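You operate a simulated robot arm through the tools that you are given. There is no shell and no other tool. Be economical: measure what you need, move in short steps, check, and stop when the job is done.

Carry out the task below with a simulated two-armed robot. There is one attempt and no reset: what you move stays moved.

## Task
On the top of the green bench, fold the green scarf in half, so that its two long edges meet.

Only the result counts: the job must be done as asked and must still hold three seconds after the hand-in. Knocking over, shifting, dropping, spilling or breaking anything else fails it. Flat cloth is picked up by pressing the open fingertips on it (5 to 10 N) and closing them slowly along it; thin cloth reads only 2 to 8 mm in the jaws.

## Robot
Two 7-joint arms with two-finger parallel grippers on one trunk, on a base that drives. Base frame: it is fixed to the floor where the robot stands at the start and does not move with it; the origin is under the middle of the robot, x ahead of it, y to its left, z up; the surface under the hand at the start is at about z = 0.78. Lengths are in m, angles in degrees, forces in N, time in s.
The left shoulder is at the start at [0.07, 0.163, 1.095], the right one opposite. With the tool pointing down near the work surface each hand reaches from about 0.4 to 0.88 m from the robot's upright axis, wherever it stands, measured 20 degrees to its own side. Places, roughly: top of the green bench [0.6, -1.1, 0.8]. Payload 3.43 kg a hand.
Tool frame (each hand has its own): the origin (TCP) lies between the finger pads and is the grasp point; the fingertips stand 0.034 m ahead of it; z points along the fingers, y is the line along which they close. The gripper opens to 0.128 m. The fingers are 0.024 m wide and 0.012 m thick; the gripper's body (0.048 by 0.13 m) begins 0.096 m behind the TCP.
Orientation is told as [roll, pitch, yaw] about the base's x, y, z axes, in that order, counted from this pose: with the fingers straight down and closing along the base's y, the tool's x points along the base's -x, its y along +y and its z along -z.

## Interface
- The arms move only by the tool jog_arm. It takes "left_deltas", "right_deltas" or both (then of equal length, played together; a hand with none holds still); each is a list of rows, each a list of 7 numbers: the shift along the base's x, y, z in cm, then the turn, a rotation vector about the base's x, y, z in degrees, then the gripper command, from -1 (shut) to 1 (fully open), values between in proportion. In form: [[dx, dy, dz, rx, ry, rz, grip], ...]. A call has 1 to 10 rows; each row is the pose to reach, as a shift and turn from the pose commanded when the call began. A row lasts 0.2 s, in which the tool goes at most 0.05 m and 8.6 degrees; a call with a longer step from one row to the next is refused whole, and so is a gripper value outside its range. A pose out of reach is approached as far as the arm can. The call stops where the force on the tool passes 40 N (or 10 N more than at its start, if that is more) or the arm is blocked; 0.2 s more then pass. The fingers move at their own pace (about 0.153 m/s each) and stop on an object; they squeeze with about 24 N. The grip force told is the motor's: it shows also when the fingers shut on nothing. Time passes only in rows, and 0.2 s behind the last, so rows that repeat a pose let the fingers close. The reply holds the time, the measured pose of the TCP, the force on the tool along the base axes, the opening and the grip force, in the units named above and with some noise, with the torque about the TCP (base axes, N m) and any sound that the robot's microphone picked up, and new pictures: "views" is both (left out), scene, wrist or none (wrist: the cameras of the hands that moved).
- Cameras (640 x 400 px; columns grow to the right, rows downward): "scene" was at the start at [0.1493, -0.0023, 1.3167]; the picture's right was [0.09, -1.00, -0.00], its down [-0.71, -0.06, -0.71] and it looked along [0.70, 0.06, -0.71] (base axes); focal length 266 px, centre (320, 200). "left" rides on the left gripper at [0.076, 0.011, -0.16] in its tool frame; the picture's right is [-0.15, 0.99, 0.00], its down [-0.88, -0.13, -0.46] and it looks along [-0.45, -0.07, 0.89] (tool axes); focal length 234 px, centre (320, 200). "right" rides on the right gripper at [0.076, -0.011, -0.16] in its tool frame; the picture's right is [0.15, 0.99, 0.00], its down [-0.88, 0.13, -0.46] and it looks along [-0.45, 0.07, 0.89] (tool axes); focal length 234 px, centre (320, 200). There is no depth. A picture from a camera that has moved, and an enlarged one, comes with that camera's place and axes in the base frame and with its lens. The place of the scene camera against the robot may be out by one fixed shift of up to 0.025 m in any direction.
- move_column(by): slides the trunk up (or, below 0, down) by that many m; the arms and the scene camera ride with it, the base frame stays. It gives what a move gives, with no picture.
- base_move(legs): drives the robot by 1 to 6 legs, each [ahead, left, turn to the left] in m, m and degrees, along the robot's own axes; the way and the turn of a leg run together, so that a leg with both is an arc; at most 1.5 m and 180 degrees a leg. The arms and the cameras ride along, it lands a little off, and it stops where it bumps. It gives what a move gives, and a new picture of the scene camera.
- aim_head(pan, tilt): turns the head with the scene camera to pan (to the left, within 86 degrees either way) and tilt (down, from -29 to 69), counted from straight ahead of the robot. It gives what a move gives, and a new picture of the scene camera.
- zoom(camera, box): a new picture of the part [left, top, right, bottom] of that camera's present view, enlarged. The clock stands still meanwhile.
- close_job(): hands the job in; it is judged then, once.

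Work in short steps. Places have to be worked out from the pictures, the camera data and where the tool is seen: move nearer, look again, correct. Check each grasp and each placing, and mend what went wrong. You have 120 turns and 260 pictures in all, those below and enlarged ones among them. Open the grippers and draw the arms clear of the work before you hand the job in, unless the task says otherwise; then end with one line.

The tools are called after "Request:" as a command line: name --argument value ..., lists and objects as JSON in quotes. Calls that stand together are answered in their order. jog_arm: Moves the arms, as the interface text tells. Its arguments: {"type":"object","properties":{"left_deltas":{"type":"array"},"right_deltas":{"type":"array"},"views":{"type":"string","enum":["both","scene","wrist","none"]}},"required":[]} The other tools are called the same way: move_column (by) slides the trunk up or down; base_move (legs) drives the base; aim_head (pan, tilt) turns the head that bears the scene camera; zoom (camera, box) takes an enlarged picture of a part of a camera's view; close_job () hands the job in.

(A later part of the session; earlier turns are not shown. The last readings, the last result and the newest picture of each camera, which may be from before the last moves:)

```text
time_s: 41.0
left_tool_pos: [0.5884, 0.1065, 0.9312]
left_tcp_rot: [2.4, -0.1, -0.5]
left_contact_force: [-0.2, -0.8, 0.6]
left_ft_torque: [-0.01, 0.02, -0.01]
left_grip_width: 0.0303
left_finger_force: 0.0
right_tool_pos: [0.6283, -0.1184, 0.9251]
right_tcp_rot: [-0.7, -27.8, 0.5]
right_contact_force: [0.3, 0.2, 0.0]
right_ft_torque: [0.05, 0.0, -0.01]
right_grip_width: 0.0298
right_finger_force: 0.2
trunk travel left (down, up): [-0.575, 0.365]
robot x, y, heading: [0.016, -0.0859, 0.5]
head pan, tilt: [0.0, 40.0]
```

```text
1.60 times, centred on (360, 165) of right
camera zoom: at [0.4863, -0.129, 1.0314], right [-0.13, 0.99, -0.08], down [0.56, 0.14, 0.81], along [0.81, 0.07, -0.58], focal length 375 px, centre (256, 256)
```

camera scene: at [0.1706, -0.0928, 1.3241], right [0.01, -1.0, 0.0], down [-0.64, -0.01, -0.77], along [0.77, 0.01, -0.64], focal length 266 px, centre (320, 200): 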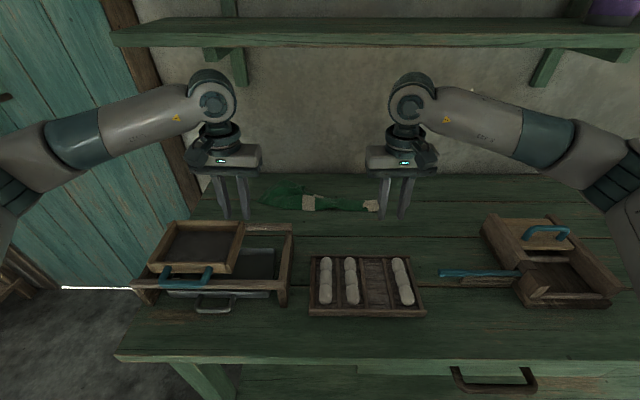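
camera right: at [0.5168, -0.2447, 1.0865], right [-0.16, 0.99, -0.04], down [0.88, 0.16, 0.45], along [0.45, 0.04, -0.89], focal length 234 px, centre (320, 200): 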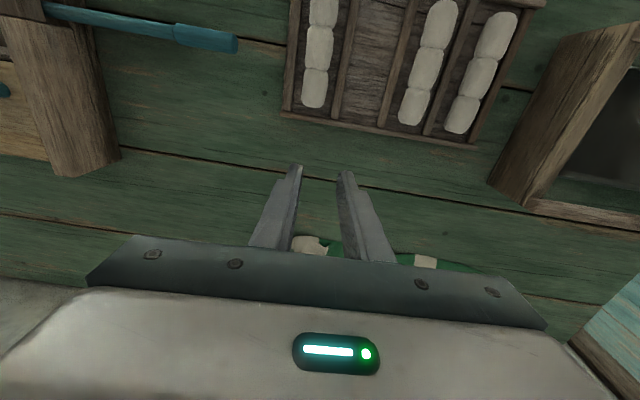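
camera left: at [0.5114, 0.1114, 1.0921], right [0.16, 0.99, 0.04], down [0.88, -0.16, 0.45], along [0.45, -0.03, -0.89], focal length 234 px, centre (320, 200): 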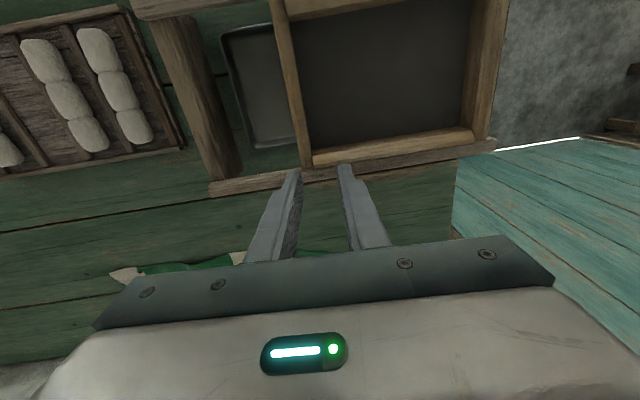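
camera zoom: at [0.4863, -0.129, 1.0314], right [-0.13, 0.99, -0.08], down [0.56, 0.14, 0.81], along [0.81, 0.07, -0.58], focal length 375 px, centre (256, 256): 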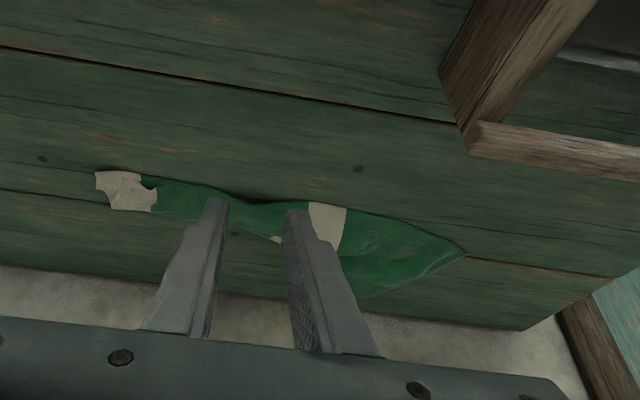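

I can't yet tell the layers at the left end. I retract the right and place the left camera closer above that end.

Request:
jog_arm --left_deltas '[[4, 2, 0, 0, -4, 0, -0.53], [8, 4, 0, 0, -8, 0, -0.53], [12, 4, -1, 0, -12, 0, -0.53], [16, 4, -1.5, 0, -16, 0, -0.53], [20, 4, -2, 0, -20, 0, -0.53], [22, 4, -2, 0, -20, 0, -0.53], [22, 4, -2, 0, -20, 0, -0.53]]' --right_deltas '[[0, -3, 0, 0, 0, 0, -0.53], [2, -6, 0, 0, 0, 0, -0.53], [5, -9, 0, 0, 2, 0, -0.53], [9, -11, 0, 0, 4, 0, -0.53], [13, -13, -1, 0, 6, 0, -0.53], [17, -13, -2, 0, 8, 0, -0.53], [17, -13, -2, 0, 8, 0, -0.53]]' --views "none"

Request:
zoom --camera "left" --box '[60, 40, 400, 240]'

Request:
zoom --camera "right" --box '[200, 40, 560, 260]'

```text
time_s: 42.6
left_tool_pos: [0.8079, 0.1454, 0.9106]
left_tcp_rot: [2.8, -20.0, -0.6]
left_contact_force: [-0.8, -0.4, 0.6]
left_ft_torque: [0.01, -0.01, 0.01]
left_grip_width: 0.0302
left_finger_force: 0.0
right_tool_pos: [0.7965, -0.2489, 0.9059]
right_tcp_rot: [-0.4, -19.8, 0.5]
right_contact_force: [-0.5, 0.8, 0.1]
right_ft_torque: [-0.01, 0.0, 0.01]
right_grip_width: 0.0299
right_finger_force: 0.1
trunk travel left (down, up): [-0.575, 0.365]
robot x, y, heading: [0.0183, -0.0857, 0.7]
head pan, tilt: [0.0, 40.0]
```

```text
1.88 times, centred on (230, 140) of left
camera zoom: at [0.682, 0.1507, 1.0362], right [0.13, 0.99, 0.09], down [0.67, -0.16, 0.72], along [0.73, -0.03, -0.68], focal length 441 px, centre (489, 313)
```

zoom: 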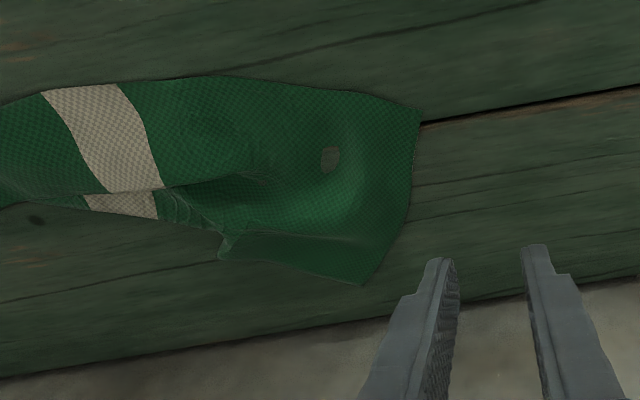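

```text
1.78 times, centred on (380, 150) of right
camera zoom: at [0.6724, -0.2601, 1.0306], right [-0.14, 0.99, -0.06], down [0.67, 0.14, 0.73], along [0.73, 0.07, -0.68], focal length 416 px, centre (213, 289)
```

zoom: 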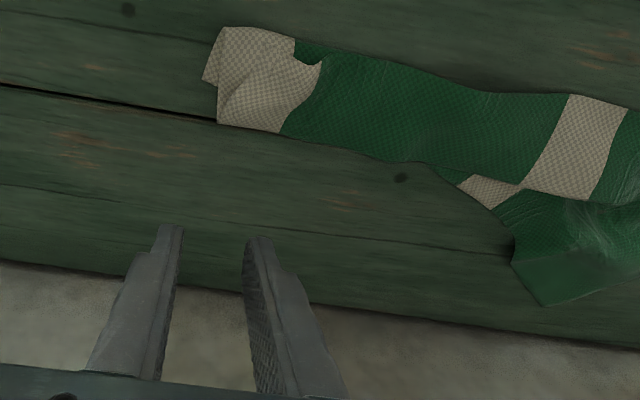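

Left end seems to be a single unfolded layer with its near corner at about (0.783, 0.122). I'll pin the well-folded right part with the right hand and take hold of the near-left corner with the left.

Request:
jog_arm --left_deltas '[[-0.5, -2, -2, -1, 0, 0, -0.53], [-1, -4, -4, -2, 0, 0, -0.53], [-1.6, -5.4, -6, -2.8, 0, 0, -0.53], [-1.6, -5.4, -8, -2.8, 0, 0, -0.53], [-1.6, -5.4, -8.3, -2.8, 0, 0, -0.53]]' --right_deltas '[[-1, 2, -2, 0, 0, 0, -0.53], [-2, 4, -4, 0, 0, 0, -0.53], [-3, 6.5, -6, 0, 0, 0, -0.53], [-3, 7.5, -8, 0, 0, 0, -0.53], [-3, 7.5, -8.6, 0, 0, 0, -0.53]]' --views "wrist"

```text
time_s: 43.9
left_tool_pos: [0.7922, 0.0918, 0.8276]
left_tcp_rot: [-0.3, -20.1, 0.4]
left_contact_force: [0.0, -0.4, -0.6]
left_ft_torque: [0.04, -0.02, -0.01]
left_grip_width: 0.0304
left_finger_force: 0.1
right_tool_pos: [0.7671, -0.1719, 0.8204]
right_tcp_rot: [-0.4, -19.8, 0.4]
right_contact_force: [-0.7, 0.2, 0.6]
right_ft_torque: [-0.01, -0.04, 0.01]
right_grip_width: 0.0303
right_finger_force: 0.1
trunk travel left (down, up): [-0.575, 0.365]
robot x, y, heading: [0.018, -0.0851, 0.7]
head pan, tilt: [0.0, 40.0]
camera right: at [0.642, -0.1833, 0.9445], right [-0.14, 0.99, -0.06], down [0.67, 0.14, 0.73], along [0.73, 0.07, -0.68], focal length 234 px, centre (320, 200)
camera left: at [0.6671, 0.103, 0.9523], right [0.13, 0.99, 0.04], down [0.67, -0.12, 0.73], along [0.73, -0.07, -0.68], focal length 234 px, centre (320, 200)
```

right: 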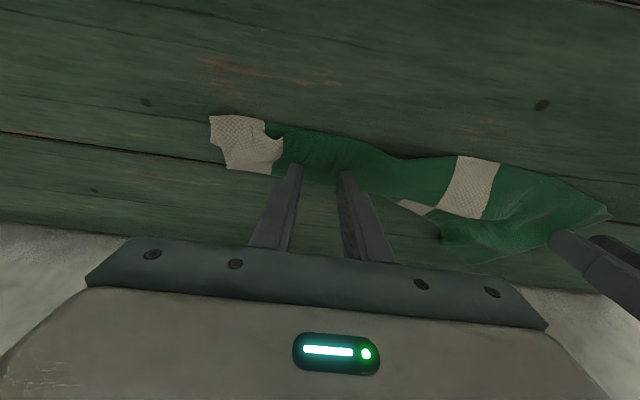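
left: 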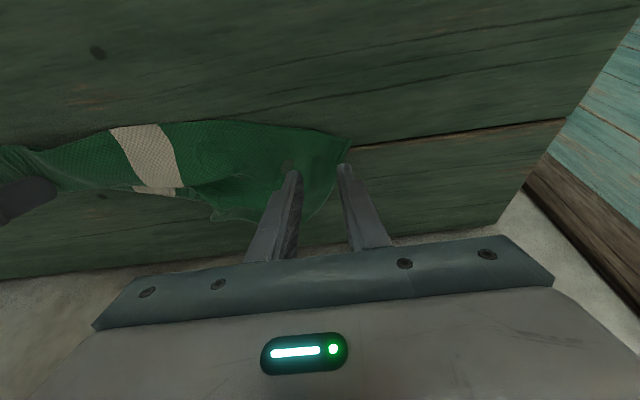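

Corner at (0.779, 0.120). I shift the left 1 cm back, press both hands to contact.

Request:
jog_arm --left_deltas '[[-1, -0.4, 0, 0, 0, 0, -0.53], [-1, -0.4, -0.7, 0, 0, 0, -0.53], [-1, -0.4, -1.3, 0, 0, 0, -0.53], [-1, -0.4, -1.3, 0, 0, 0, -0.53]]' --right_deltas '[[0, 0, -0.3, 0, 0, 0, -0.53], [0, 0, -0.6, 0, 0, 0, -0.53], [0, 0, -0.6, 0, 0, 0, -0.53], [0, 0, -0.6, 0, 0, 0, -0.53]]' --views "none"

```text
time_s: 44.9
left_tool_pos: [0.7818, 0.0881, 0.8181]
left_tcp_rot: [-0.4, -20.3, 0.6]
left_contact_force: [0.8, -0.8, 3.0]
left_ft_torque: [0.0, 0.0, 0.0]
left_grip_width: 0.03
left_finger_force: 0.0
right_tool_pos: [0.7683, -0.1712, 0.8189]
right_tcp_rot: [-0.3, -20.2, 0.5]
right_contact_force: [5.9, 0.5, 29.4]
right_ft_torque: [0.27, -0.26, -0.03]
right_grip_width: 0.0302
right_finger_force: 0.0
trunk travel left (down, up): [-0.575, 0.365]
robot x, y, heading: [0.021, -0.0854, 0.4]
head pan, tilt: [0.0, 40.0]
```

Left 3 N, right pins at 29 N. I press the left 2 mm more and close slowly, then check.

Request:
jog_arm --left_deltas '[[0, 0, -0.25, 0, 0, 0, -0.55], [0, 0, -0.25, 0, 0, 0, -0.61], [0, 0, -0.25, 0, 0, 0, -0.67], [0, 0, -0.25, 0, 0, 0, -0.73], [0, 0, -0.25, 0, 0, 0, -0.79], [0, 0, -0.2, 0, 0, 0, -0.85], [0, 0, -0.2, 0, 0, 0, -0.91], [0, 0, -0.2, 0, 0, 0, -0.97], [0, 0, -0.2, 0, 0, 0, -1], [0, 0, -0.1, 0, 0, 0, -1]]' --right_deltas '[[0, 0, 0.15, 0, 0, 0, -0.53], [0, 0, 0.15, 0, 0, 0, -0.53], [0, 0, 0.15, 0, 0, 0, -0.53], [0, 0, 0.15, 0, 0, 0, -0.53], [0, 0, 0.15, 0, 0, 0, -0.53], [0, 0, 0.15, 0, 0, 0, -0.53], [0, 0, 0.15, 0, 0, 0, -0.53], [0, 0, 0.15, 0, 0, 0, -0.53], [0, 0, 0.15, 0, 0, 0, -0.53], [0, 0, 0.15, 0, 0, 0, -0.53]]' --views "none"

Request:
zoom --camera "left" --box '[120, 80, 440, 280]'

```text
time_s: 47.0
left_tool_pos: [0.7796, 0.0882, 0.8161]
left_tcp_rot: [-0.4, -20.3, 0.5]
left_contact_force: [3.3, 2.2, 23.8]
left_ft_torque: [0.13, -0.14, 0.02]
left_grip_width: 0.0021
left_finger_force: 23.9
right_tool_pos: [0.7645, -0.1719, 0.819]
right_tcp_rot: [-0.5, -20.1, 0.5]
right_contact_force: [3.4, 0.7, 20.8]
right_ft_torque: [0.26, -0.11, -0.02]
right_grip_width: 0.0302
right_finger_force: 1.0
trunk travel left (down, up): [-0.575, 0.365]
robot x, y, heading: [0.0151, -0.0806, 0.5]
head pan, tilt: [0.0, 40.0]
```

```text
2.00 times, centred on (280, 180) of left
camera zoom: at [0.6536, 0.0996, 0.9412], right [0.13, 0.99, 0.05], down [0.67, -0.12, 0.73], along [0.73, -0.07, -0.68], focal length 468 px, centre (400, 240)
```

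zoom: 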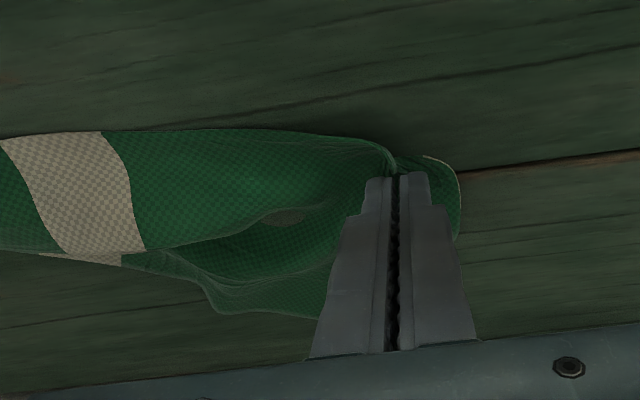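

Gripped (2.1 mm). I lift the left 5 cm while pulling back a bit, to see what unfolds.

Request:
jog_arm --left_deltas '[[0, 0, 1, 0, 0, 0, -1], [-0.5, 0.2, 2.5, 0, 0, 0, -1], [-1, 0.5, 4, 0, 0, 0, -1], [-2, 1, 5, 0, 0, 0, -1], [-3, 1.5, 5, 0, 0, 0, -1], [-4, 2, 5, 0, 0, 0, -1]]' --views "none"

Request:
zoom --camera "left" --box '[60, 80, 440, 280]'

Request:
zoom --camera "scene" --box '[230, 140, 400, 246]'

Request:
zoom --camera "right" --box '[160, 80, 640, 280]'

```text
time_s: 48.5
left_tool_pos: [0.7396, 0.1077, 0.8663]
left_tcp_rot: [-0.4, -20.3, 0.4]
left_contact_force: [1.2, -7.2, -1.4]
left_ft_torque: [-0.3, -0.03, 0.08]
left_grip_width: 0.003
left_finger_force: 24.2
right_tool_pos: [0.7659, -0.1712, 0.8185]
right_tcp_rot: [-0.4, -20.1, 0.4]
right_contact_force: [-4.9, 5.1, 31.1]
right_ft_torque: [0.44, 0.18, 0.05]
right_grip_width: 0.0308
right_finger_force: 0.3
trunk travel left (down, up): [-0.575, 0.365]
robot x, y, heading: [0.0186, -0.0831, 0.5]
head pan, tilt: [0.0, 40.0]
```

```text
1.68 times, centred on (250, 180) of left
camera zoom: at [0.6144, 0.1189, 0.9906], right [0.13, 0.99, 0.04], down [0.67, -0.12, 0.73], along [0.73, -0.07, -0.68], focal length 394 px, centre (438, 234)
```

zoom: 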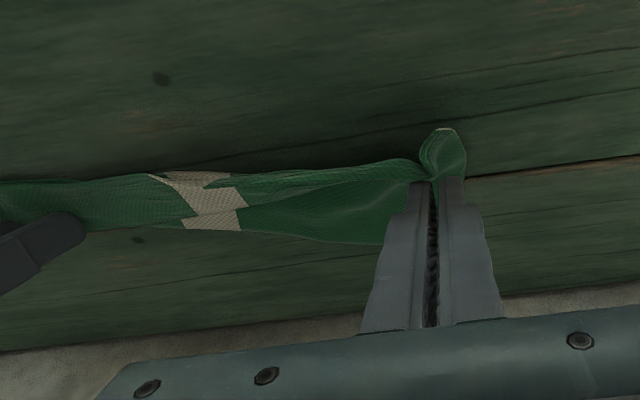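

```text
3.76 times, centred on (315, 193) of scene
camera zoom: at [0.1663, -0.0927, 1.3246], right [0.01, -1.0, 0.0], down [-0.64, -0.01, -0.77], along [0.77, 0.01, -0.64], focal length 1000 px, centre (339, 226)
```

zoom: 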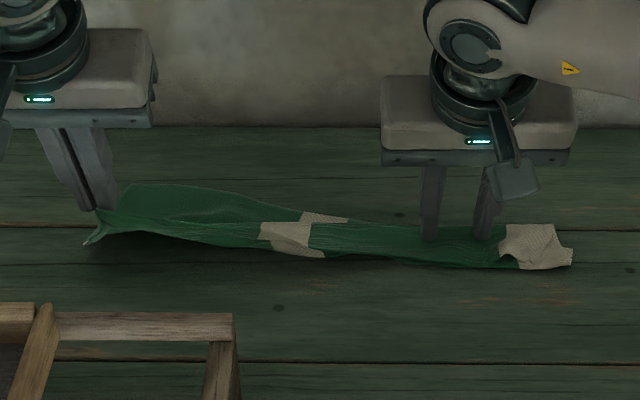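

```text
1.33 times, centred on (400, 180) of right
camera zoom: at [0.6396, -0.1834, 0.9426], right [-0.14, 0.99, -0.06], down [0.67, 0.14, 0.73], along [0.73, 0.07, -0.68], focal length 312 px, centre (213, 227)
```

zoom: 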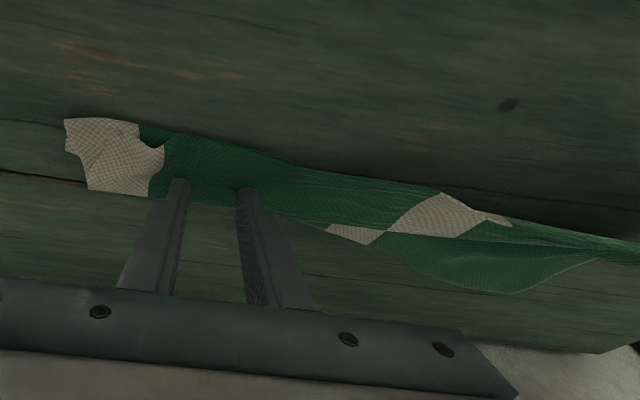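

The near-left corner is indeed in the left hand and the left half has opened cleanly. Now I move the right hand to pin only the exposed lower layer near (0.803, −0.025) before folding the left over.

Request:
jog_arm --left_deltas '[[0, 0, 0, 0, 0, 0, -1], [0, 0.3, 0, 0, 0, 0, -1], [0, 0.6, 0, 0, 0, 0, -1], [0, 1, 0, 0, 0, 0, -1], [0, 1, 0, 0, 0, 0, -1], [0, 1, 0, 0, 0, 0, -1], [0, 1, 0, 0, 0, 0, -1]]' --right_deltas '[[0, 0, 3, 0, 0, 0, -0.6], [2, 3, 5, 0, 0, 0, -1], [3.6, 7, 5, 0, 0, 0, -1], [3.6, 11, 5, 0, 0, 0, -1], [3.6, 14.7, 4, 0, 0, 0, -1], [3.6, 14.7, 2, 0, 0, 0, -1], [3.6, 14.7, 2, 0, 0, 0, -1]]' --views "wrist"

Request:
zoom --camera "scene" --box '[230, 140, 400, 246]'

```text
time_s: 50.0
left_tool_pos: [0.7434, 0.1189, 0.8636]
left_tcp_rot: [-0.4, -20.1, 0.5]
left_contact_force: [-1.0, 0.3, 0.4]
left_ft_torque: [0.0, 0.0, 0.03]
left_grip_width: 0.002
left_finger_force: 23.5
right_tool_pos: [0.8044, -0.0256, 0.8353]
right_tcp_rot: [-0.5, -19.8, 0.4]
right_contact_force: [1.1, 0.0, 0.2]
right_ft_torque: [-0.02, 0.02, 0.02]
right_grip_width: 0.0
right_finger_force: 23.7
trunk travel left (down, up): [-0.575, 0.365]
robot x, y, heading: [0.0156, -0.0821, 0.4]
head pan, tilt: [0.0, 40.0]
camera right: at [0.6789, -0.037, 0.9598], right [-0.14, 0.99, -0.06], down [0.67, 0.14, 0.73], along [0.73, 0.07, -0.68], focal length 234 px, centre (320, 200)
camera left: at [0.6171, 0.13, 0.9883], right [0.13, 0.99, 0.04], down [0.67, -0.12, 0.73], along [0.73, -0.07, -0.68], focal length 234 px, centre (320, 200)
```

right: 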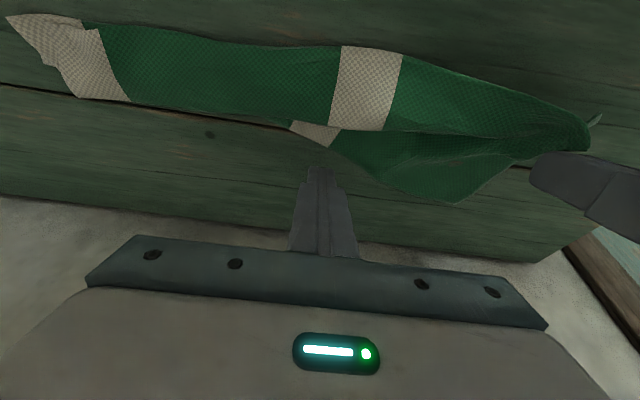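
left: 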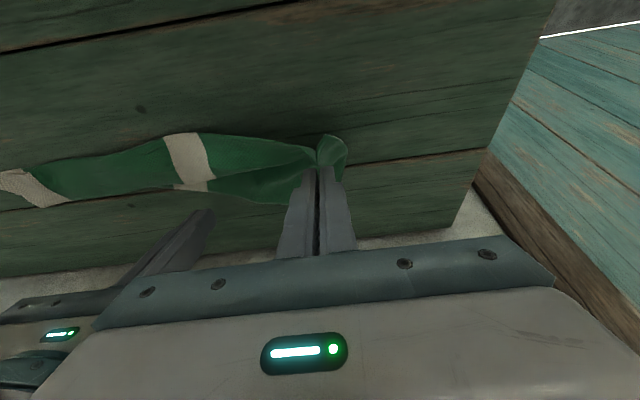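

```text
3.76 times, centred on (315, 193) of scene
camera zoom: at [0.1701, -0.0922, 1.3242], right [0.01, -1.0, 0.0], down [-0.64, -0.01, -0.77], along [0.77, 0.01, -0.64], focal length 1000 px, centre (339, 226)
```

zoom: 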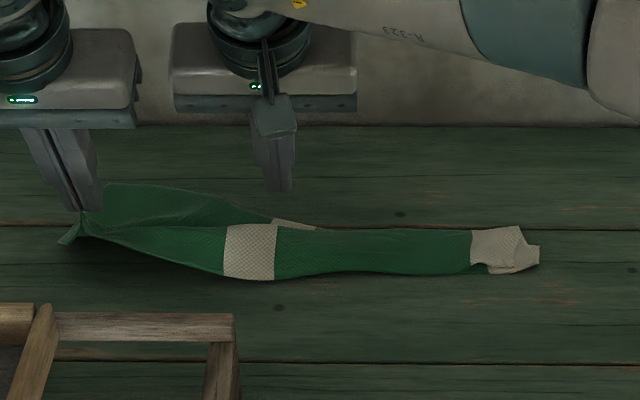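

Very clean now: the right part is folded well and the left half lies open with its near corner in the left hand. I roll the right hand 25° (body away from the left hand) and pin the lower layer at about (0.806, 0.03).

Request:
jog_arm --right_deltas '[[0, 0, 1.5, 8, 0, 0, -1], [0, 1, 2, 16, 0, 0, -1], [0.1, 3, 2, 24, 0, 0, -1], [0.2, 5.2, 1.5, 25, 0, 0, -1], [0.2, 5.2, 0, 25, 0, 0, -1], [0.2, 5.2, -1, 25, 0, 0, -1], [0.2, 5.2, -1.6, 25, 0, 0, -1], [0.2, 5.2, -1.8, 25, 0, 0, -1]]' --views "wrist"

Request:
zoom --camera "left" --box '[60, 80, 440, 280]'

```text
time_s: 51.9
left_tool_pos: [0.7415, 0.1178, 0.8641]
left_tcp_rot: [-0.5, -20.1, 0.3]
left_contact_force: [-0.5, 0.2, -0.1]
left_ft_torque: [0.0, -0.01, -0.01]
left_grip_width: 0.0018
left_finger_force: 24.4
right_tool_pos: [0.806, 0.0277, 0.8172]
right_tcp_rot: [25.9, -18.2, -8.3]
right_contact_force: [-0.4, -0.1, 5.9]
right_ft_torque: [0.0, 0.01, 0.05]
right_grip_width: 0.0
right_finger_force: 24.5
trunk travel left (down, up): [-0.575, 0.365]
robot x, y, heading: [0.0154, -0.0882, 0.8]
head pan, tilt: [0.0, 40.0]
camera right: at [0.6801, -0.0365, 0.9261], right [-0.14, 0.92, 0.37], down [0.67, -0.18, 0.72], along [0.73, 0.35, -0.59], focal length 234 px, centre (320, 200)
```

right: 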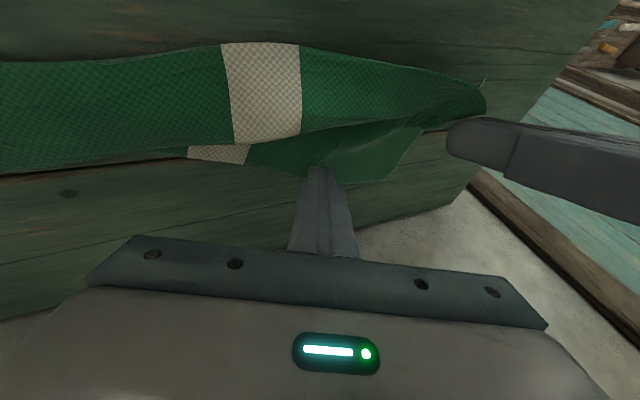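

```text
1.68 times, centred on (250, 180) of left
camera zoom: at [0.6167, 0.1295, 0.9888], right [0.13, 0.99, 0.04], down [0.67, -0.12, 0.73], along [0.73, -0.07, -0.68], focal length 394 px, centre (438, 234)
```

zoom: 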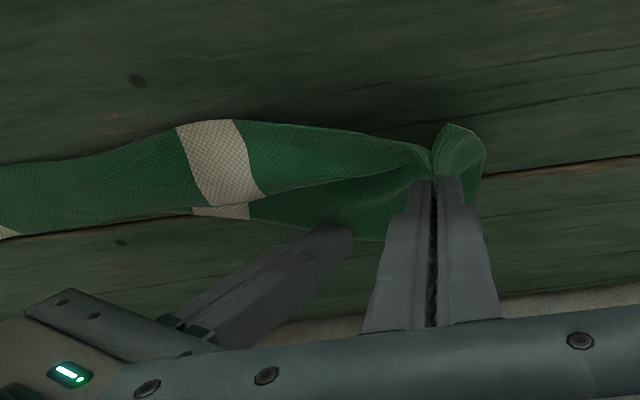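

Pinned (5.9 N). I press a little more and fold the left corner over in a low arc toward the far-left corner.

Request:
jog_arm --left_deltas '[[0, 0, 0, 0, 0, 0, -1], [1.5, -0.1, 0.3, 0, 2, 0, -1], [3.2, -0.3, 0.4, 0, 4, 0, -1], [5, -0.5, 0.2, 0, 6, 0, -1], [6.8, -0.7, -0.4, 0, 8, 0, -1], [8.3, -0.8, -1.3, 0, 10, 0, -1], [9.4, -0.9, -2.2, 0, 12, 0, -1], [9.8, -0.9, -2.8, 0, 12, 0, -1], [9.8, -0.9, -2.8, 0, 12, 0, -1]]' --right_deltas '[[0, 0, -0.2, 0, 0, 0, -1], [0, 0, -0.2, 0, 0, 0, -1], [0, 0, -0.2, 0, 0, 0, -1], [0, 0, -0.2, 0, 0, 0, -1], [0, 0, -0.2, 0, 0, 0, -1], [0, 0, -0.2, 0, 0, 0, -1], [0, 0, -0.2, 0, 0, 0, -1], [0, 0, -0.2, 0, 0, 0, -1], [0, 0, -0.2, 0, 0, 0, -1]]' --views "wrist"

Request:
zoom --camera "scene" --box '[230, 140, 400, 246]'

```text
time_s: 53.9
left_tool_pos: [0.838, 0.1079, 0.8382]
left_tcp_rot: [-0.2, -8.1, 0.5]
left_contact_force: [0.0, -0.1, 0.8]
left_ft_torque: [0.04, -0.03, 0.0]
left_grip_width: 0.0017
left_finger_force: 24.0
right_tool_pos: [0.8039, 0.027, 0.8173]
right_tcp_rot: [26.0, -18.3, -8.3]
right_contact_force: [5.0, 1.0, 26.1]
right_ft_torque: [0.18, -0.23, 0.0]
right_grip_width: 0.0
right_finger_force: 23.8
trunk travel left (down, up): [-0.575, 0.365]
robot x, y, heading: [0.0175, -0.0857, 0.3]
head pan, tilt: [0.0, 40.0]
camera right: at [0.6785, -0.0367, 0.9256], right [-0.14, 0.92, 0.37], down [0.67, -0.18, 0.72], along [0.73, 0.35, -0.59], focal length 234 px, centre (320, 200)
camera left: at [0.7415, 0.12, 0.9852], right [0.14, 0.99, 0.02], down [0.81, -0.12, 0.58], along [0.57, -0.07, -0.82], focal length 234 px, centre (320, 200)
```

right: 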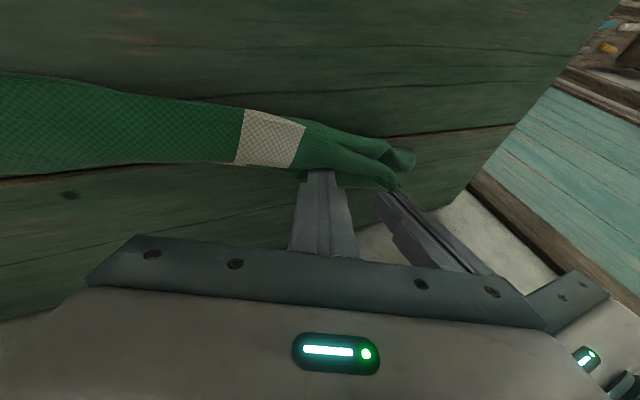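
left: 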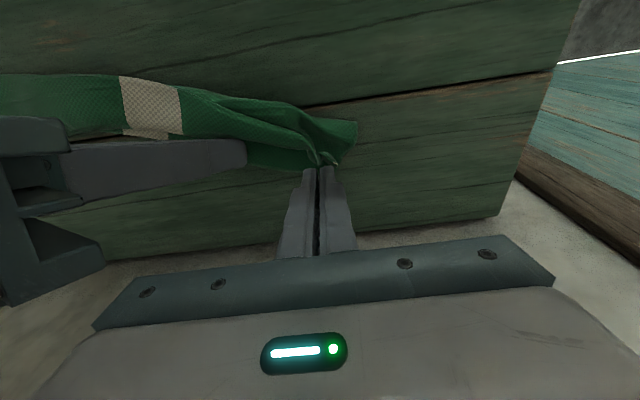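

```text
3.76 times, centred on (315, 193) of scene
camera zoom: at [0.1675, -0.0933, 1.3245], right [0.01, -1.0, 0.0], down [-0.64, -0.01, -0.77], along [0.77, 0.01, -0.64], focal length 1000 px, centre (339, 226)
```

zoom: 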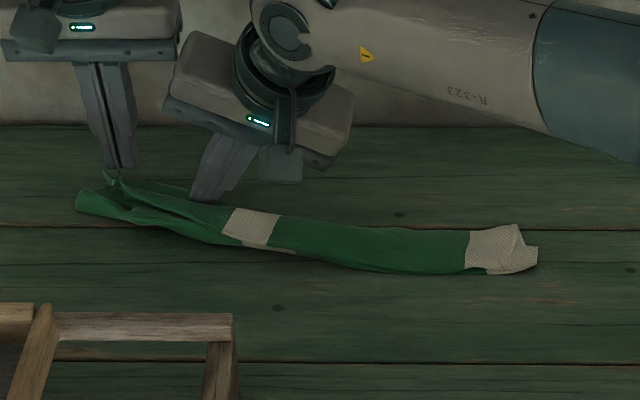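

Excellent: the pinned lower layer stayed put and the left is folded. I lower the left slightly forward, open gently, and lift.

Request:
jog_arm --left_deltas '[[0.5, -0.2, -0.7, 0, 0, 0, -1], [0.9, -0.2, -1.4, 0, 0, 0, -1], [0.9, -0.2, -1.5, 0, 0, 0, -0.93], [0.9, -0.2, -1.5, 0, 0, 0, -0.86], [0.9, -0.2, -1.5, 0, 0, 0, -0.78], [0.9, -0.2, -1.5, 0, 0, 0, -0.7], [0.9, 0, 0, 0, 0, 0, -0.7], [0.9, 0.5, 3, 0, 0, 0, -0.7], [0.9, 1.5, 6, 0, 0, 0, -0.7]]' --views "wrist"

Request:
zoom --camera "scene" --box '[230, 140, 400, 246]'

```text
time_s: 55.9
left_tool_pos: [0.847, 0.1231, 0.8978]
left_tcp_rot: [-0.2, -8.3, 0.4]
left_contact_force: [-0.3, -0.4, 0.3]
left_ft_torque: [-0.01, -0.01, 0.01]
left_grip_width: 0.0192
left_finger_force: 0.0
right_tool_pos: [0.8037, 0.0264, 0.8175]
right_tcp_rot: [26.0, -18.4, -8.3]
right_contact_force: [2.8, 0.4, 27.7]
right_ft_torque: [0.16, -0.12, -0.02]
right_grip_width: 0.0
right_finger_force: 24.3
trunk travel left (down, up): [-0.575, 0.365]
robot x, y, heading: [0.016, -0.0852, 0.6]
head pan, tilt: [0.0, 40.0]
camera left: at [0.7494, 0.1351, 1.0456], right [0.14, 0.99, 0.02], down [0.81, -0.12, 0.58], along [0.57, -0.07, -0.82], focal length 234 px, centre (320, 200)
```

left: 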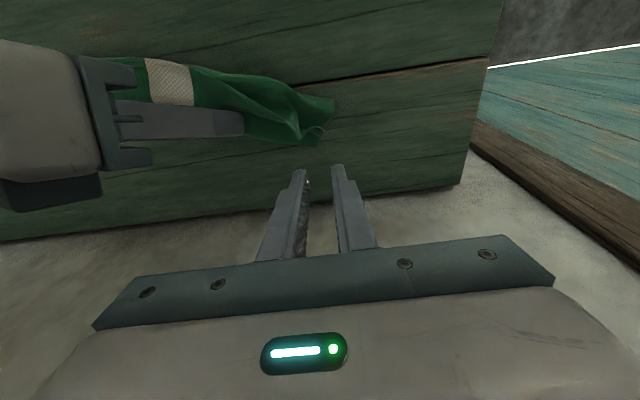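

```text
3.76 times, centred on (315, 193) of scene
camera zoom: at [0.1669, -0.0931, 1.3245], right [0.01, -1.0, 0.0], down [-0.64, -0.01, -0.77], along [0.77, 0.01, -0.64], focal length 1000 px, centre (339, 226)
```

zoom: 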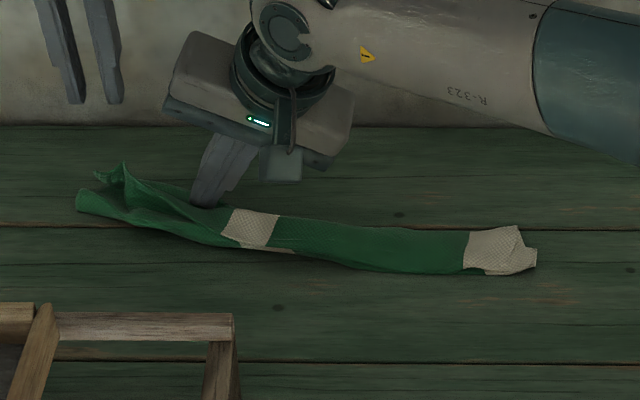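

The fold held. I lift the right hand straight up and away, then inspect.

Request:
jog_arm --right_deltas '[[0, 0, 1, 0, 0, 0, -1], [0, -1, 4, 0, 0, 0, -1], [0, -4, 7, -8, 0, 0, -1], [0, -8, 7, -16, 0, 0, -1], [0, -12, 7, -24, 0, 0, -1], [0, -16, 7, -25, 0, 0, -1], [0, -18, 7, -25, 0, 0, -0.5]]' --views "none"

Request:
zoom --camera "left" --box '[0, 20, 380, 240]'

Request:
zoom --camera "right" --box '[200, 0, 640, 260]'

```text
time_s: 57.5
left_tool_pos: [0.8491, 0.1231, 0.8956]
left_tcp_rot: [-0.3, -8.2, 0.4]
left_contact_force: [-0.4, 0.4, -0.3]
left_ft_torque: [0.03, 0.0, -0.02]
left_grip_width: 0.0194
left_finger_force: 0.0
right_tool_pos: [0.8057, -0.1537, 0.8855]
right_tcp_rot: [-0.5, -19.8, 0.5]
right_contact_force: [0.5, 0.2, 0.7]
right_ft_torque: [-0.06, 0.02, -0.01]
right_grip_width: 0.0322
right_finger_force: 0.2
trunk travel left (down, up): [-0.575, 0.365]
robot x, y, heading: [0.0211, -0.0827, 0.5]
head pan, tilt: [0.0, 40.0]
```

```text
1.68 times, centred on (190, 130) of left
camera zoom: at [0.752, 0.1353, 1.0434], right [0.14, 0.99, 0.02], down [0.81, -0.12, 0.58], along [0.57, -0.07, -0.82], focal length 394 px, centre (539, 318)
```

zoom: 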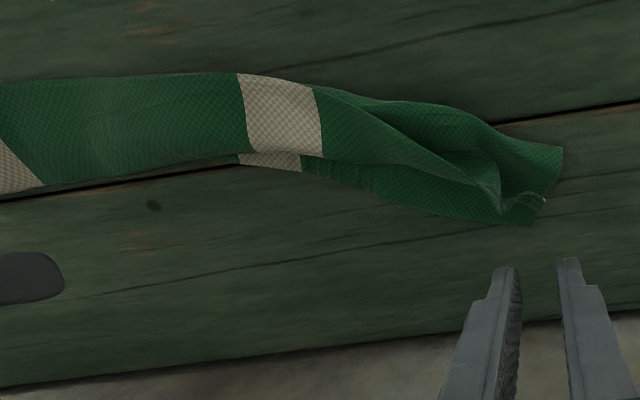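

```text
1.45 times, centred on (420, 130) of right
camera zoom: at [0.6797, -0.1655, 1.0096], right [-0.14, 0.99, -0.06], down [0.67, 0.14, 0.73], along [0.73, 0.06, -0.68], focal length 341 px, centre (174, 302)
```

zoom: 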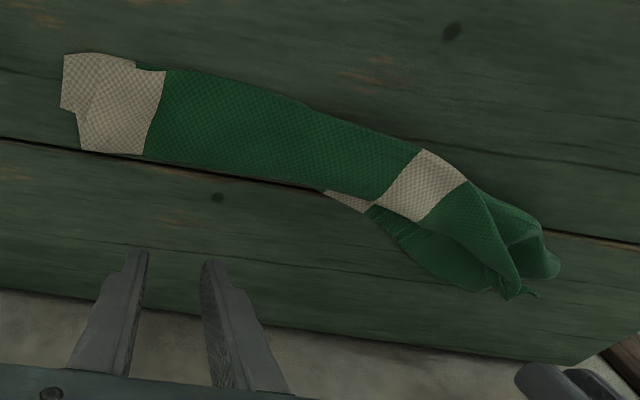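

Nearly there. Remaining: a gathered bump at the left corner, making the top edge 2–3 cm short around y≈0.04. I spread the gather: set the left fingertips on it, press lightly and open them.

Request:
jog_arm --left_deltas '[[-1, -0.8, -2, 0, 4, 0, -0.7], [-2, -1.5, -4, 0, 8, 0, -0.7], [-2, -1.5, -6, 0, 8, 0, -0.7], [-2, -1.5, -7, 0, 8, 0, -0.7], [-2, -1.5, -7.6, 0, 8, 0, -0.7], [-2, -1.5, -7.6, 0, 8, 0, -0.7]]' --views "wrist"

Request:
zoom --camera "right" --box '[360, 40, 640, 240]'

```text
time_s: 58.9
left_tool_pos: [0.8295, 0.1085, 0.8208]
left_tcp_rot: [-0.2, -0.1, 0.4]
left_contact_force: [0.3, 0.5, -0.5]
left_ft_torque: [0.02, -0.01, 0.03]
left_grip_width: 0.0194
left_finger_force: 0.1
right_tool_pos: [0.8048, -0.154, 0.8855]
right_tcp_rot: [-0.6, -19.7, 0.5]
right_contact_force: [1.1, 0.0, 0.5]
right_ft_torque: [0.03, -0.01, -0.01]
right_grip_width: 0.0321
right_finger_force: 0.0
trunk travel left (down, up): [-0.575, 0.365]
robot x, y, heading: [0.0176, -0.0838, 0.8]
head pan, tilt: [0.0, 40.0]
camera left: at [0.7541, 0.1203, 0.9803], right [0.14, 0.99, 0.0], down [0.88, -0.12, 0.46], along [0.45, -0.07, -0.89], focal length 234 px, centre (320, 200)
```

left: 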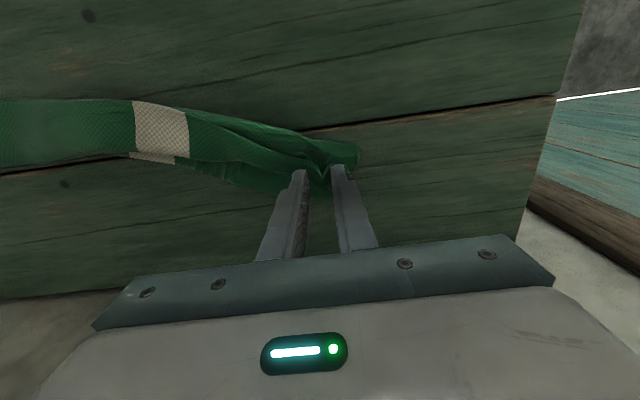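

```text
2.00 times, centred on (500, 140) of right
camera zoom: at [0.6798, -0.1655, 1.0095], right [-0.14, 0.99, -0.06], down [0.67, 0.14, 0.73], along [0.73, 0.07, -0.69], focal length 468 px, centre (-40, 320)
```

zoom: 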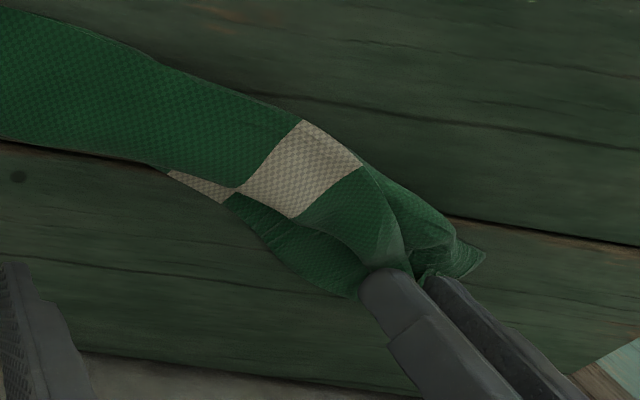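

Fingers straddle the gather. I press lightly and open.

Request:
jog_arm --left_deltas '[[-0.4, 0, -0.3, 0, 0, 0, -0.7], [-0.4, 0, -0.5, 0, 0, 0, -0.6], [-0.4, 0, -0.5, 0, 0, 0, -0.45], [-0.4, 0, -0.5, 0, 0, 0, -0.3], [-0.4, 0, -0.5, 0, 0, 0, -0.15], [-0.4, 0, -0.5, 0, 0, 0, 0], [-0.4, 0, -0.5, 0, 0, 0, 0.1], [-0.4, 0, -0.5, 0, 0, 0, 0.1]]' --views "wrist"

Request:
zoom --camera "right" --box '[360, 40, 640, 240]'

```text
time_s: 60.6
left_tool_pos: [0.8251, 0.1087, 0.8174]
left_tcp_rot: [-0.3, -0.2, 0.3]
left_contact_force: [0.8, -3.9, 16.8]
left_ft_torque: [0.46, -0.05, -0.05]
left_grip_width: 0.0681
left_finger_force: 0.0
right_tool_pos: [0.8033, -0.1541, 0.8858]
right_tcp_rot: [-0.4, -19.9, 0.4]
right_contact_force: [0.0, 0.9, -0.1]
right_ft_torque: [-0.01, 0.0, -0.01]
right_grip_width: 0.0317
right_finger_force: 0.1
trunk travel left (down, up): [-0.575, 0.365]
robot x, y, heading: [0.0165, -0.0838, 0.7]
head pan, tilt: [0.0, 40.0]
camera left: at [0.7487, 0.1195, 0.9773], right [0.14, 0.99, 0.0], down [0.88, -0.12, 0.46], along [0.45, -0.07, -0.89], focal length 234 px, centre (320, 200)
```

left: 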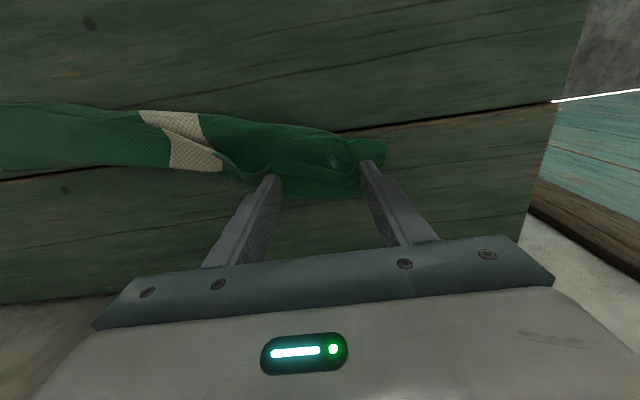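

```text
2.00 times, centred on (500, 140) of right
camera zoom: at [0.6782, -0.1663, 1.0107], right [-0.14, 0.99, -0.06], down [0.67, 0.14, 0.73], along [0.73, 0.07, -0.68], focal length 468 px, centre (-40, 320)
```

zoom: 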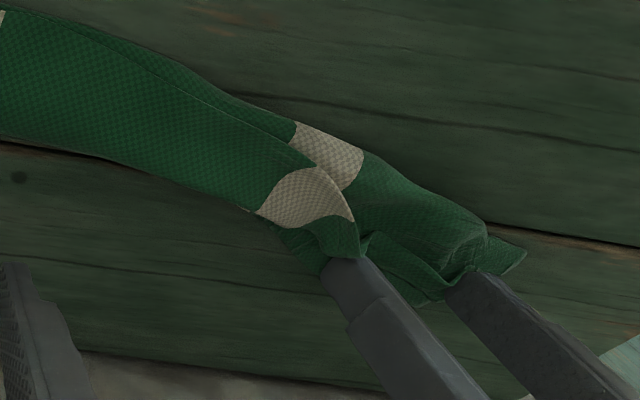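

I lift and check.

Request:
jog_arm --left_deltas '[[0, 0, 2, 0, 0, 0, 0.1], [0, 1, 5, 0, 0, 0, 0.1], [0, 3, 8, 0, -8, 0, -0.2]]' --views "none"

Request:
zoom --camera "left" --box '[0, 20, 380, 240]'

Request:
zoom --camera "right" --box '[200, 0, 640, 260]'

Request:
zoom --camera "scene" --box '[230, 140, 400, 246]'

```text
time_s: 61.5
left_tool_pos: [0.8233, 0.1415, 0.8939]
left_tcp_rot: [-0.4, -8.1, 0.5]
left_contact_force: [0.0, 0.5, -0.3]
left_ft_torque: [-0.04, -0.04, 0.03]
left_grip_width: 0.0511
left_finger_force: 0.1
right_tool_pos: [0.8039, -0.1522, 0.8863]
right_tcp_rot: [-0.6, -19.9, 0.5]
right_contact_force: [0.0, 0.0, -0.1]
right_ft_torque: [-0.03, -0.04, -0.02]
right_grip_width: 0.0319
right_finger_force: 0.0
trunk travel left (down, up): [-0.575, 0.365]
robot x, y, heading: [0.0166, -0.0881, 0.6]
head pan, tilt: [0.0, 40.0]
```

```text
1.68 times, centred on (190, 130) of left
camera zoom: at [0.7269, 0.1533, 1.0427], right [0.14, 0.99, 0.01], down [0.81, -0.12, 0.58], along [0.57, -0.07, -0.82], focal length 394 px, centre (539, 318)
```

zoom: 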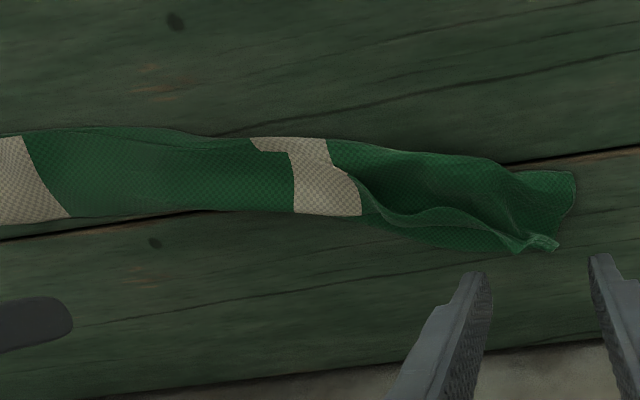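

```text
1.45 times, centred on (420, 130) of right
camera zoom: at [0.6787, -0.1631, 1.0104], right [-0.14, 0.99, -0.06], down [0.67, 0.14, 0.73], along [0.73, 0.06, -0.68], focal length 341 px, centre (174, 302)
```

zoom: 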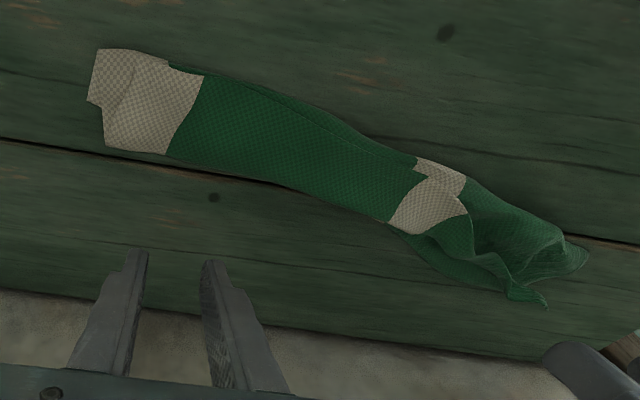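

```text
3.76 times, centred on (315, 193) of scene
camera zoom: at [0.169, -0.0901, 1.3242], right [0.01, -1.0, 0.0], down [-0.64, -0.01, -0.77], along [0.77, 0.01, -0.64], focal length 1000 px, centre (339, 226)
```

zoom: 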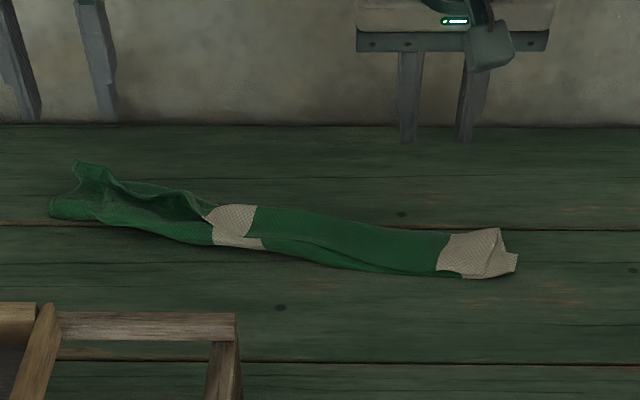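

Edges are now close everywhere; the top layer just has slack waves near the left. I'll pin the stack at the stripe with the right hand, and press the left top corner and draw it outward (+y) to take out the slack.

Request:
jog_arm --left_deltas '[[0.5, -0.5, -2, 0, 0, 0, -0.6], [1, -1, -4, 0, 0, 0, -1], [1.5, -1.4, -6, 0, 0, 0, -1], [1.5, -1.4, -7, 0, 0, 0, -1], [1.5, -1.4, -7.4, 0, 0, 0, -1], [1.5, -1.4, -7.6, 0, 0, 0, -1]]' --right_deltas '[[-1, 4, 0, 0, 0, 0, -0.53], [-2, 8, -1, 0, 0, 0, -0.53], [-3.2, 12, -3, 0, 0, 0, -0.53], [-3.2, 13.2, -5, 0, 0, 0, -0.53], [-3.2, 13.2, -6.5, 0, 0, 0, -0.53], [-3.2, 13.2, -7.0, 0, 0, 0, -0.53]]' --views "wrist"

```text
time_s: 62.9
left_tool_pos: [0.8399, 0.1242, 0.8211]
left_tcp_rot: [-0.1, -8.1, 0.4]
left_contact_force: [0.7, -0.9, 0.1]
left_ft_torque: [0.03, 0.02, 0.02]
left_grip_width: 0.0
left_finger_force: 23.8
right_tool_pos: [0.7728, -0.0217, 0.8194]
right_tcp_rot: [-0.4, -20.2, 0.5]
right_contact_force: [-1.2, -2.0, 19.6]
right_ft_torque: [-0.07, 0.04, -0.04]
right_grip_width: 0.0295
right_finger_force: 0.1
trunk travel left (down, up): [-0.575, 0.365]
robot x, y, heading: [0.0157, -0.0843, 0.5]
head pan, tilt: [0.0, 40.0]
camera right: at [0.6472, -0.0329, 0.9425], right [-0.14, 0.99, -0.06], down [0.67, 0.14, 0.73], along [0.73, 0.07, -0.68], focal length 234 px, centre (320, 200)
camera left: at [0.7419, 0.1359, 0.9687], right [0.14, 0.99, 0.02], down [0.81, -0.12, 0.58], along [0.57, -0.07, -0.82], focal length 234 px, centre (320, 200)
```

right: 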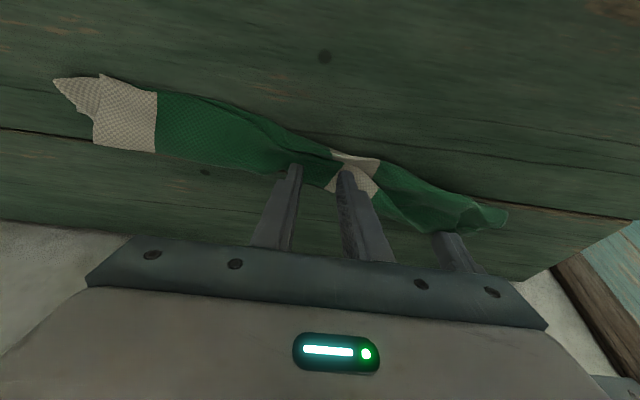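
left: 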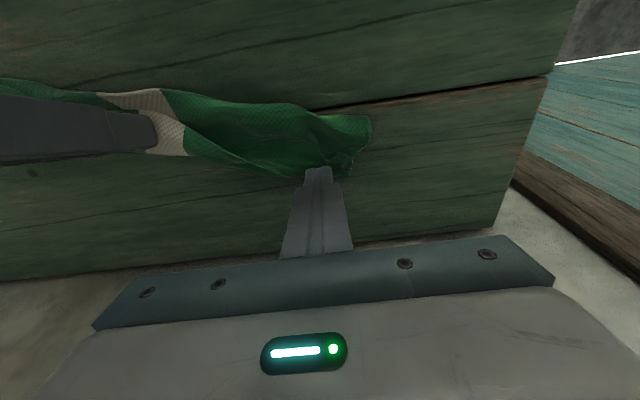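

The left tip is at the very edge; I shift it 8 mm in, press lightly and draw +y 2 cm.

Request:
jog_arm --left_deltas '[[-0.9, 0.5, 0, 0, 0, 0, -1], [-0.9, 0.5, -0.4, 0, 0, 0, -1], [-0.9, 0.8, -0.5, 0, 0, 0, -1], [-0.9, 1.2, -0.5, 0, 0, 0, -1], [-0.9, 1.6, -0.5, 0, 0, 0, -1], [-0.8, 2.0, -0.5, 0, 0, 0, -1], [-0.6, 2.4, -0.5, 0, 0, 0, -1], [-0.6, 2.4, -0.5, 0, 0, 0, -1]]' --views "wrist"

Request:
zoom --camera "right" --box '[360, 100, 640, 300]'

```text
time_s: 64.7
left_tool_pos: [0.8326, 0.1475, 0.8191]
left_tcp_rot: [-0.4, -8.2, 0.4]
left_contact_force: [-3.2, -14.0, 20.0]
left_ft_torque: [-0.41, 0.21, 0.1]
left_grip_width: 0.0
left_finger_force: 24.0
right_tool_pos: [0.7703, -0.0213, 0.8188]
right_tcp_rot: [-0.4, -20.0, 0.5]
right_contact_force: [5.7, 7.9, 23.7]
right_ft_torque: [0.31, -0.22, 0.06]
right_grip_width: 0.0289
right_finger_force: 0.0
trunk travel left (down, up): [-0.575, 0.365]
robot x, y, heading: [0.0187, -0.0851, 0.4]
head pan, tilt: [0.0, 40.0]
camera left: at [0.7338, 0.1588, 0.966], right [0.14, 0.99, 0.02], down [0.81, -0.12, 0.58], along [0.58, -0.07, -0.81], focal length 234 px, centre (320, 200)
```

left: 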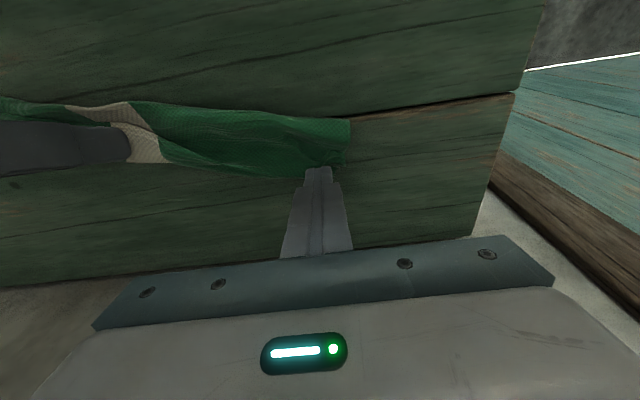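

```text
2.00 times, centred on (500, 200) of right
camera zoom: at [0.6445, -0.0336, 0.9426], right [-0.14, 0.99, -0.06], down [0.67, 0.14, 0.73], along [0.73, 0.07, -0.68], focal length 468 px, centre (-40, 200)
```

zoom: 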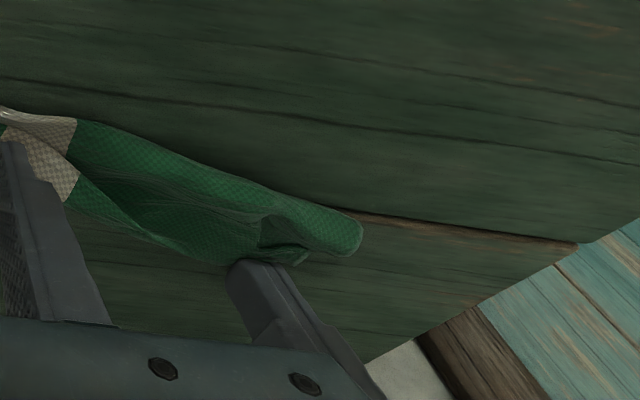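

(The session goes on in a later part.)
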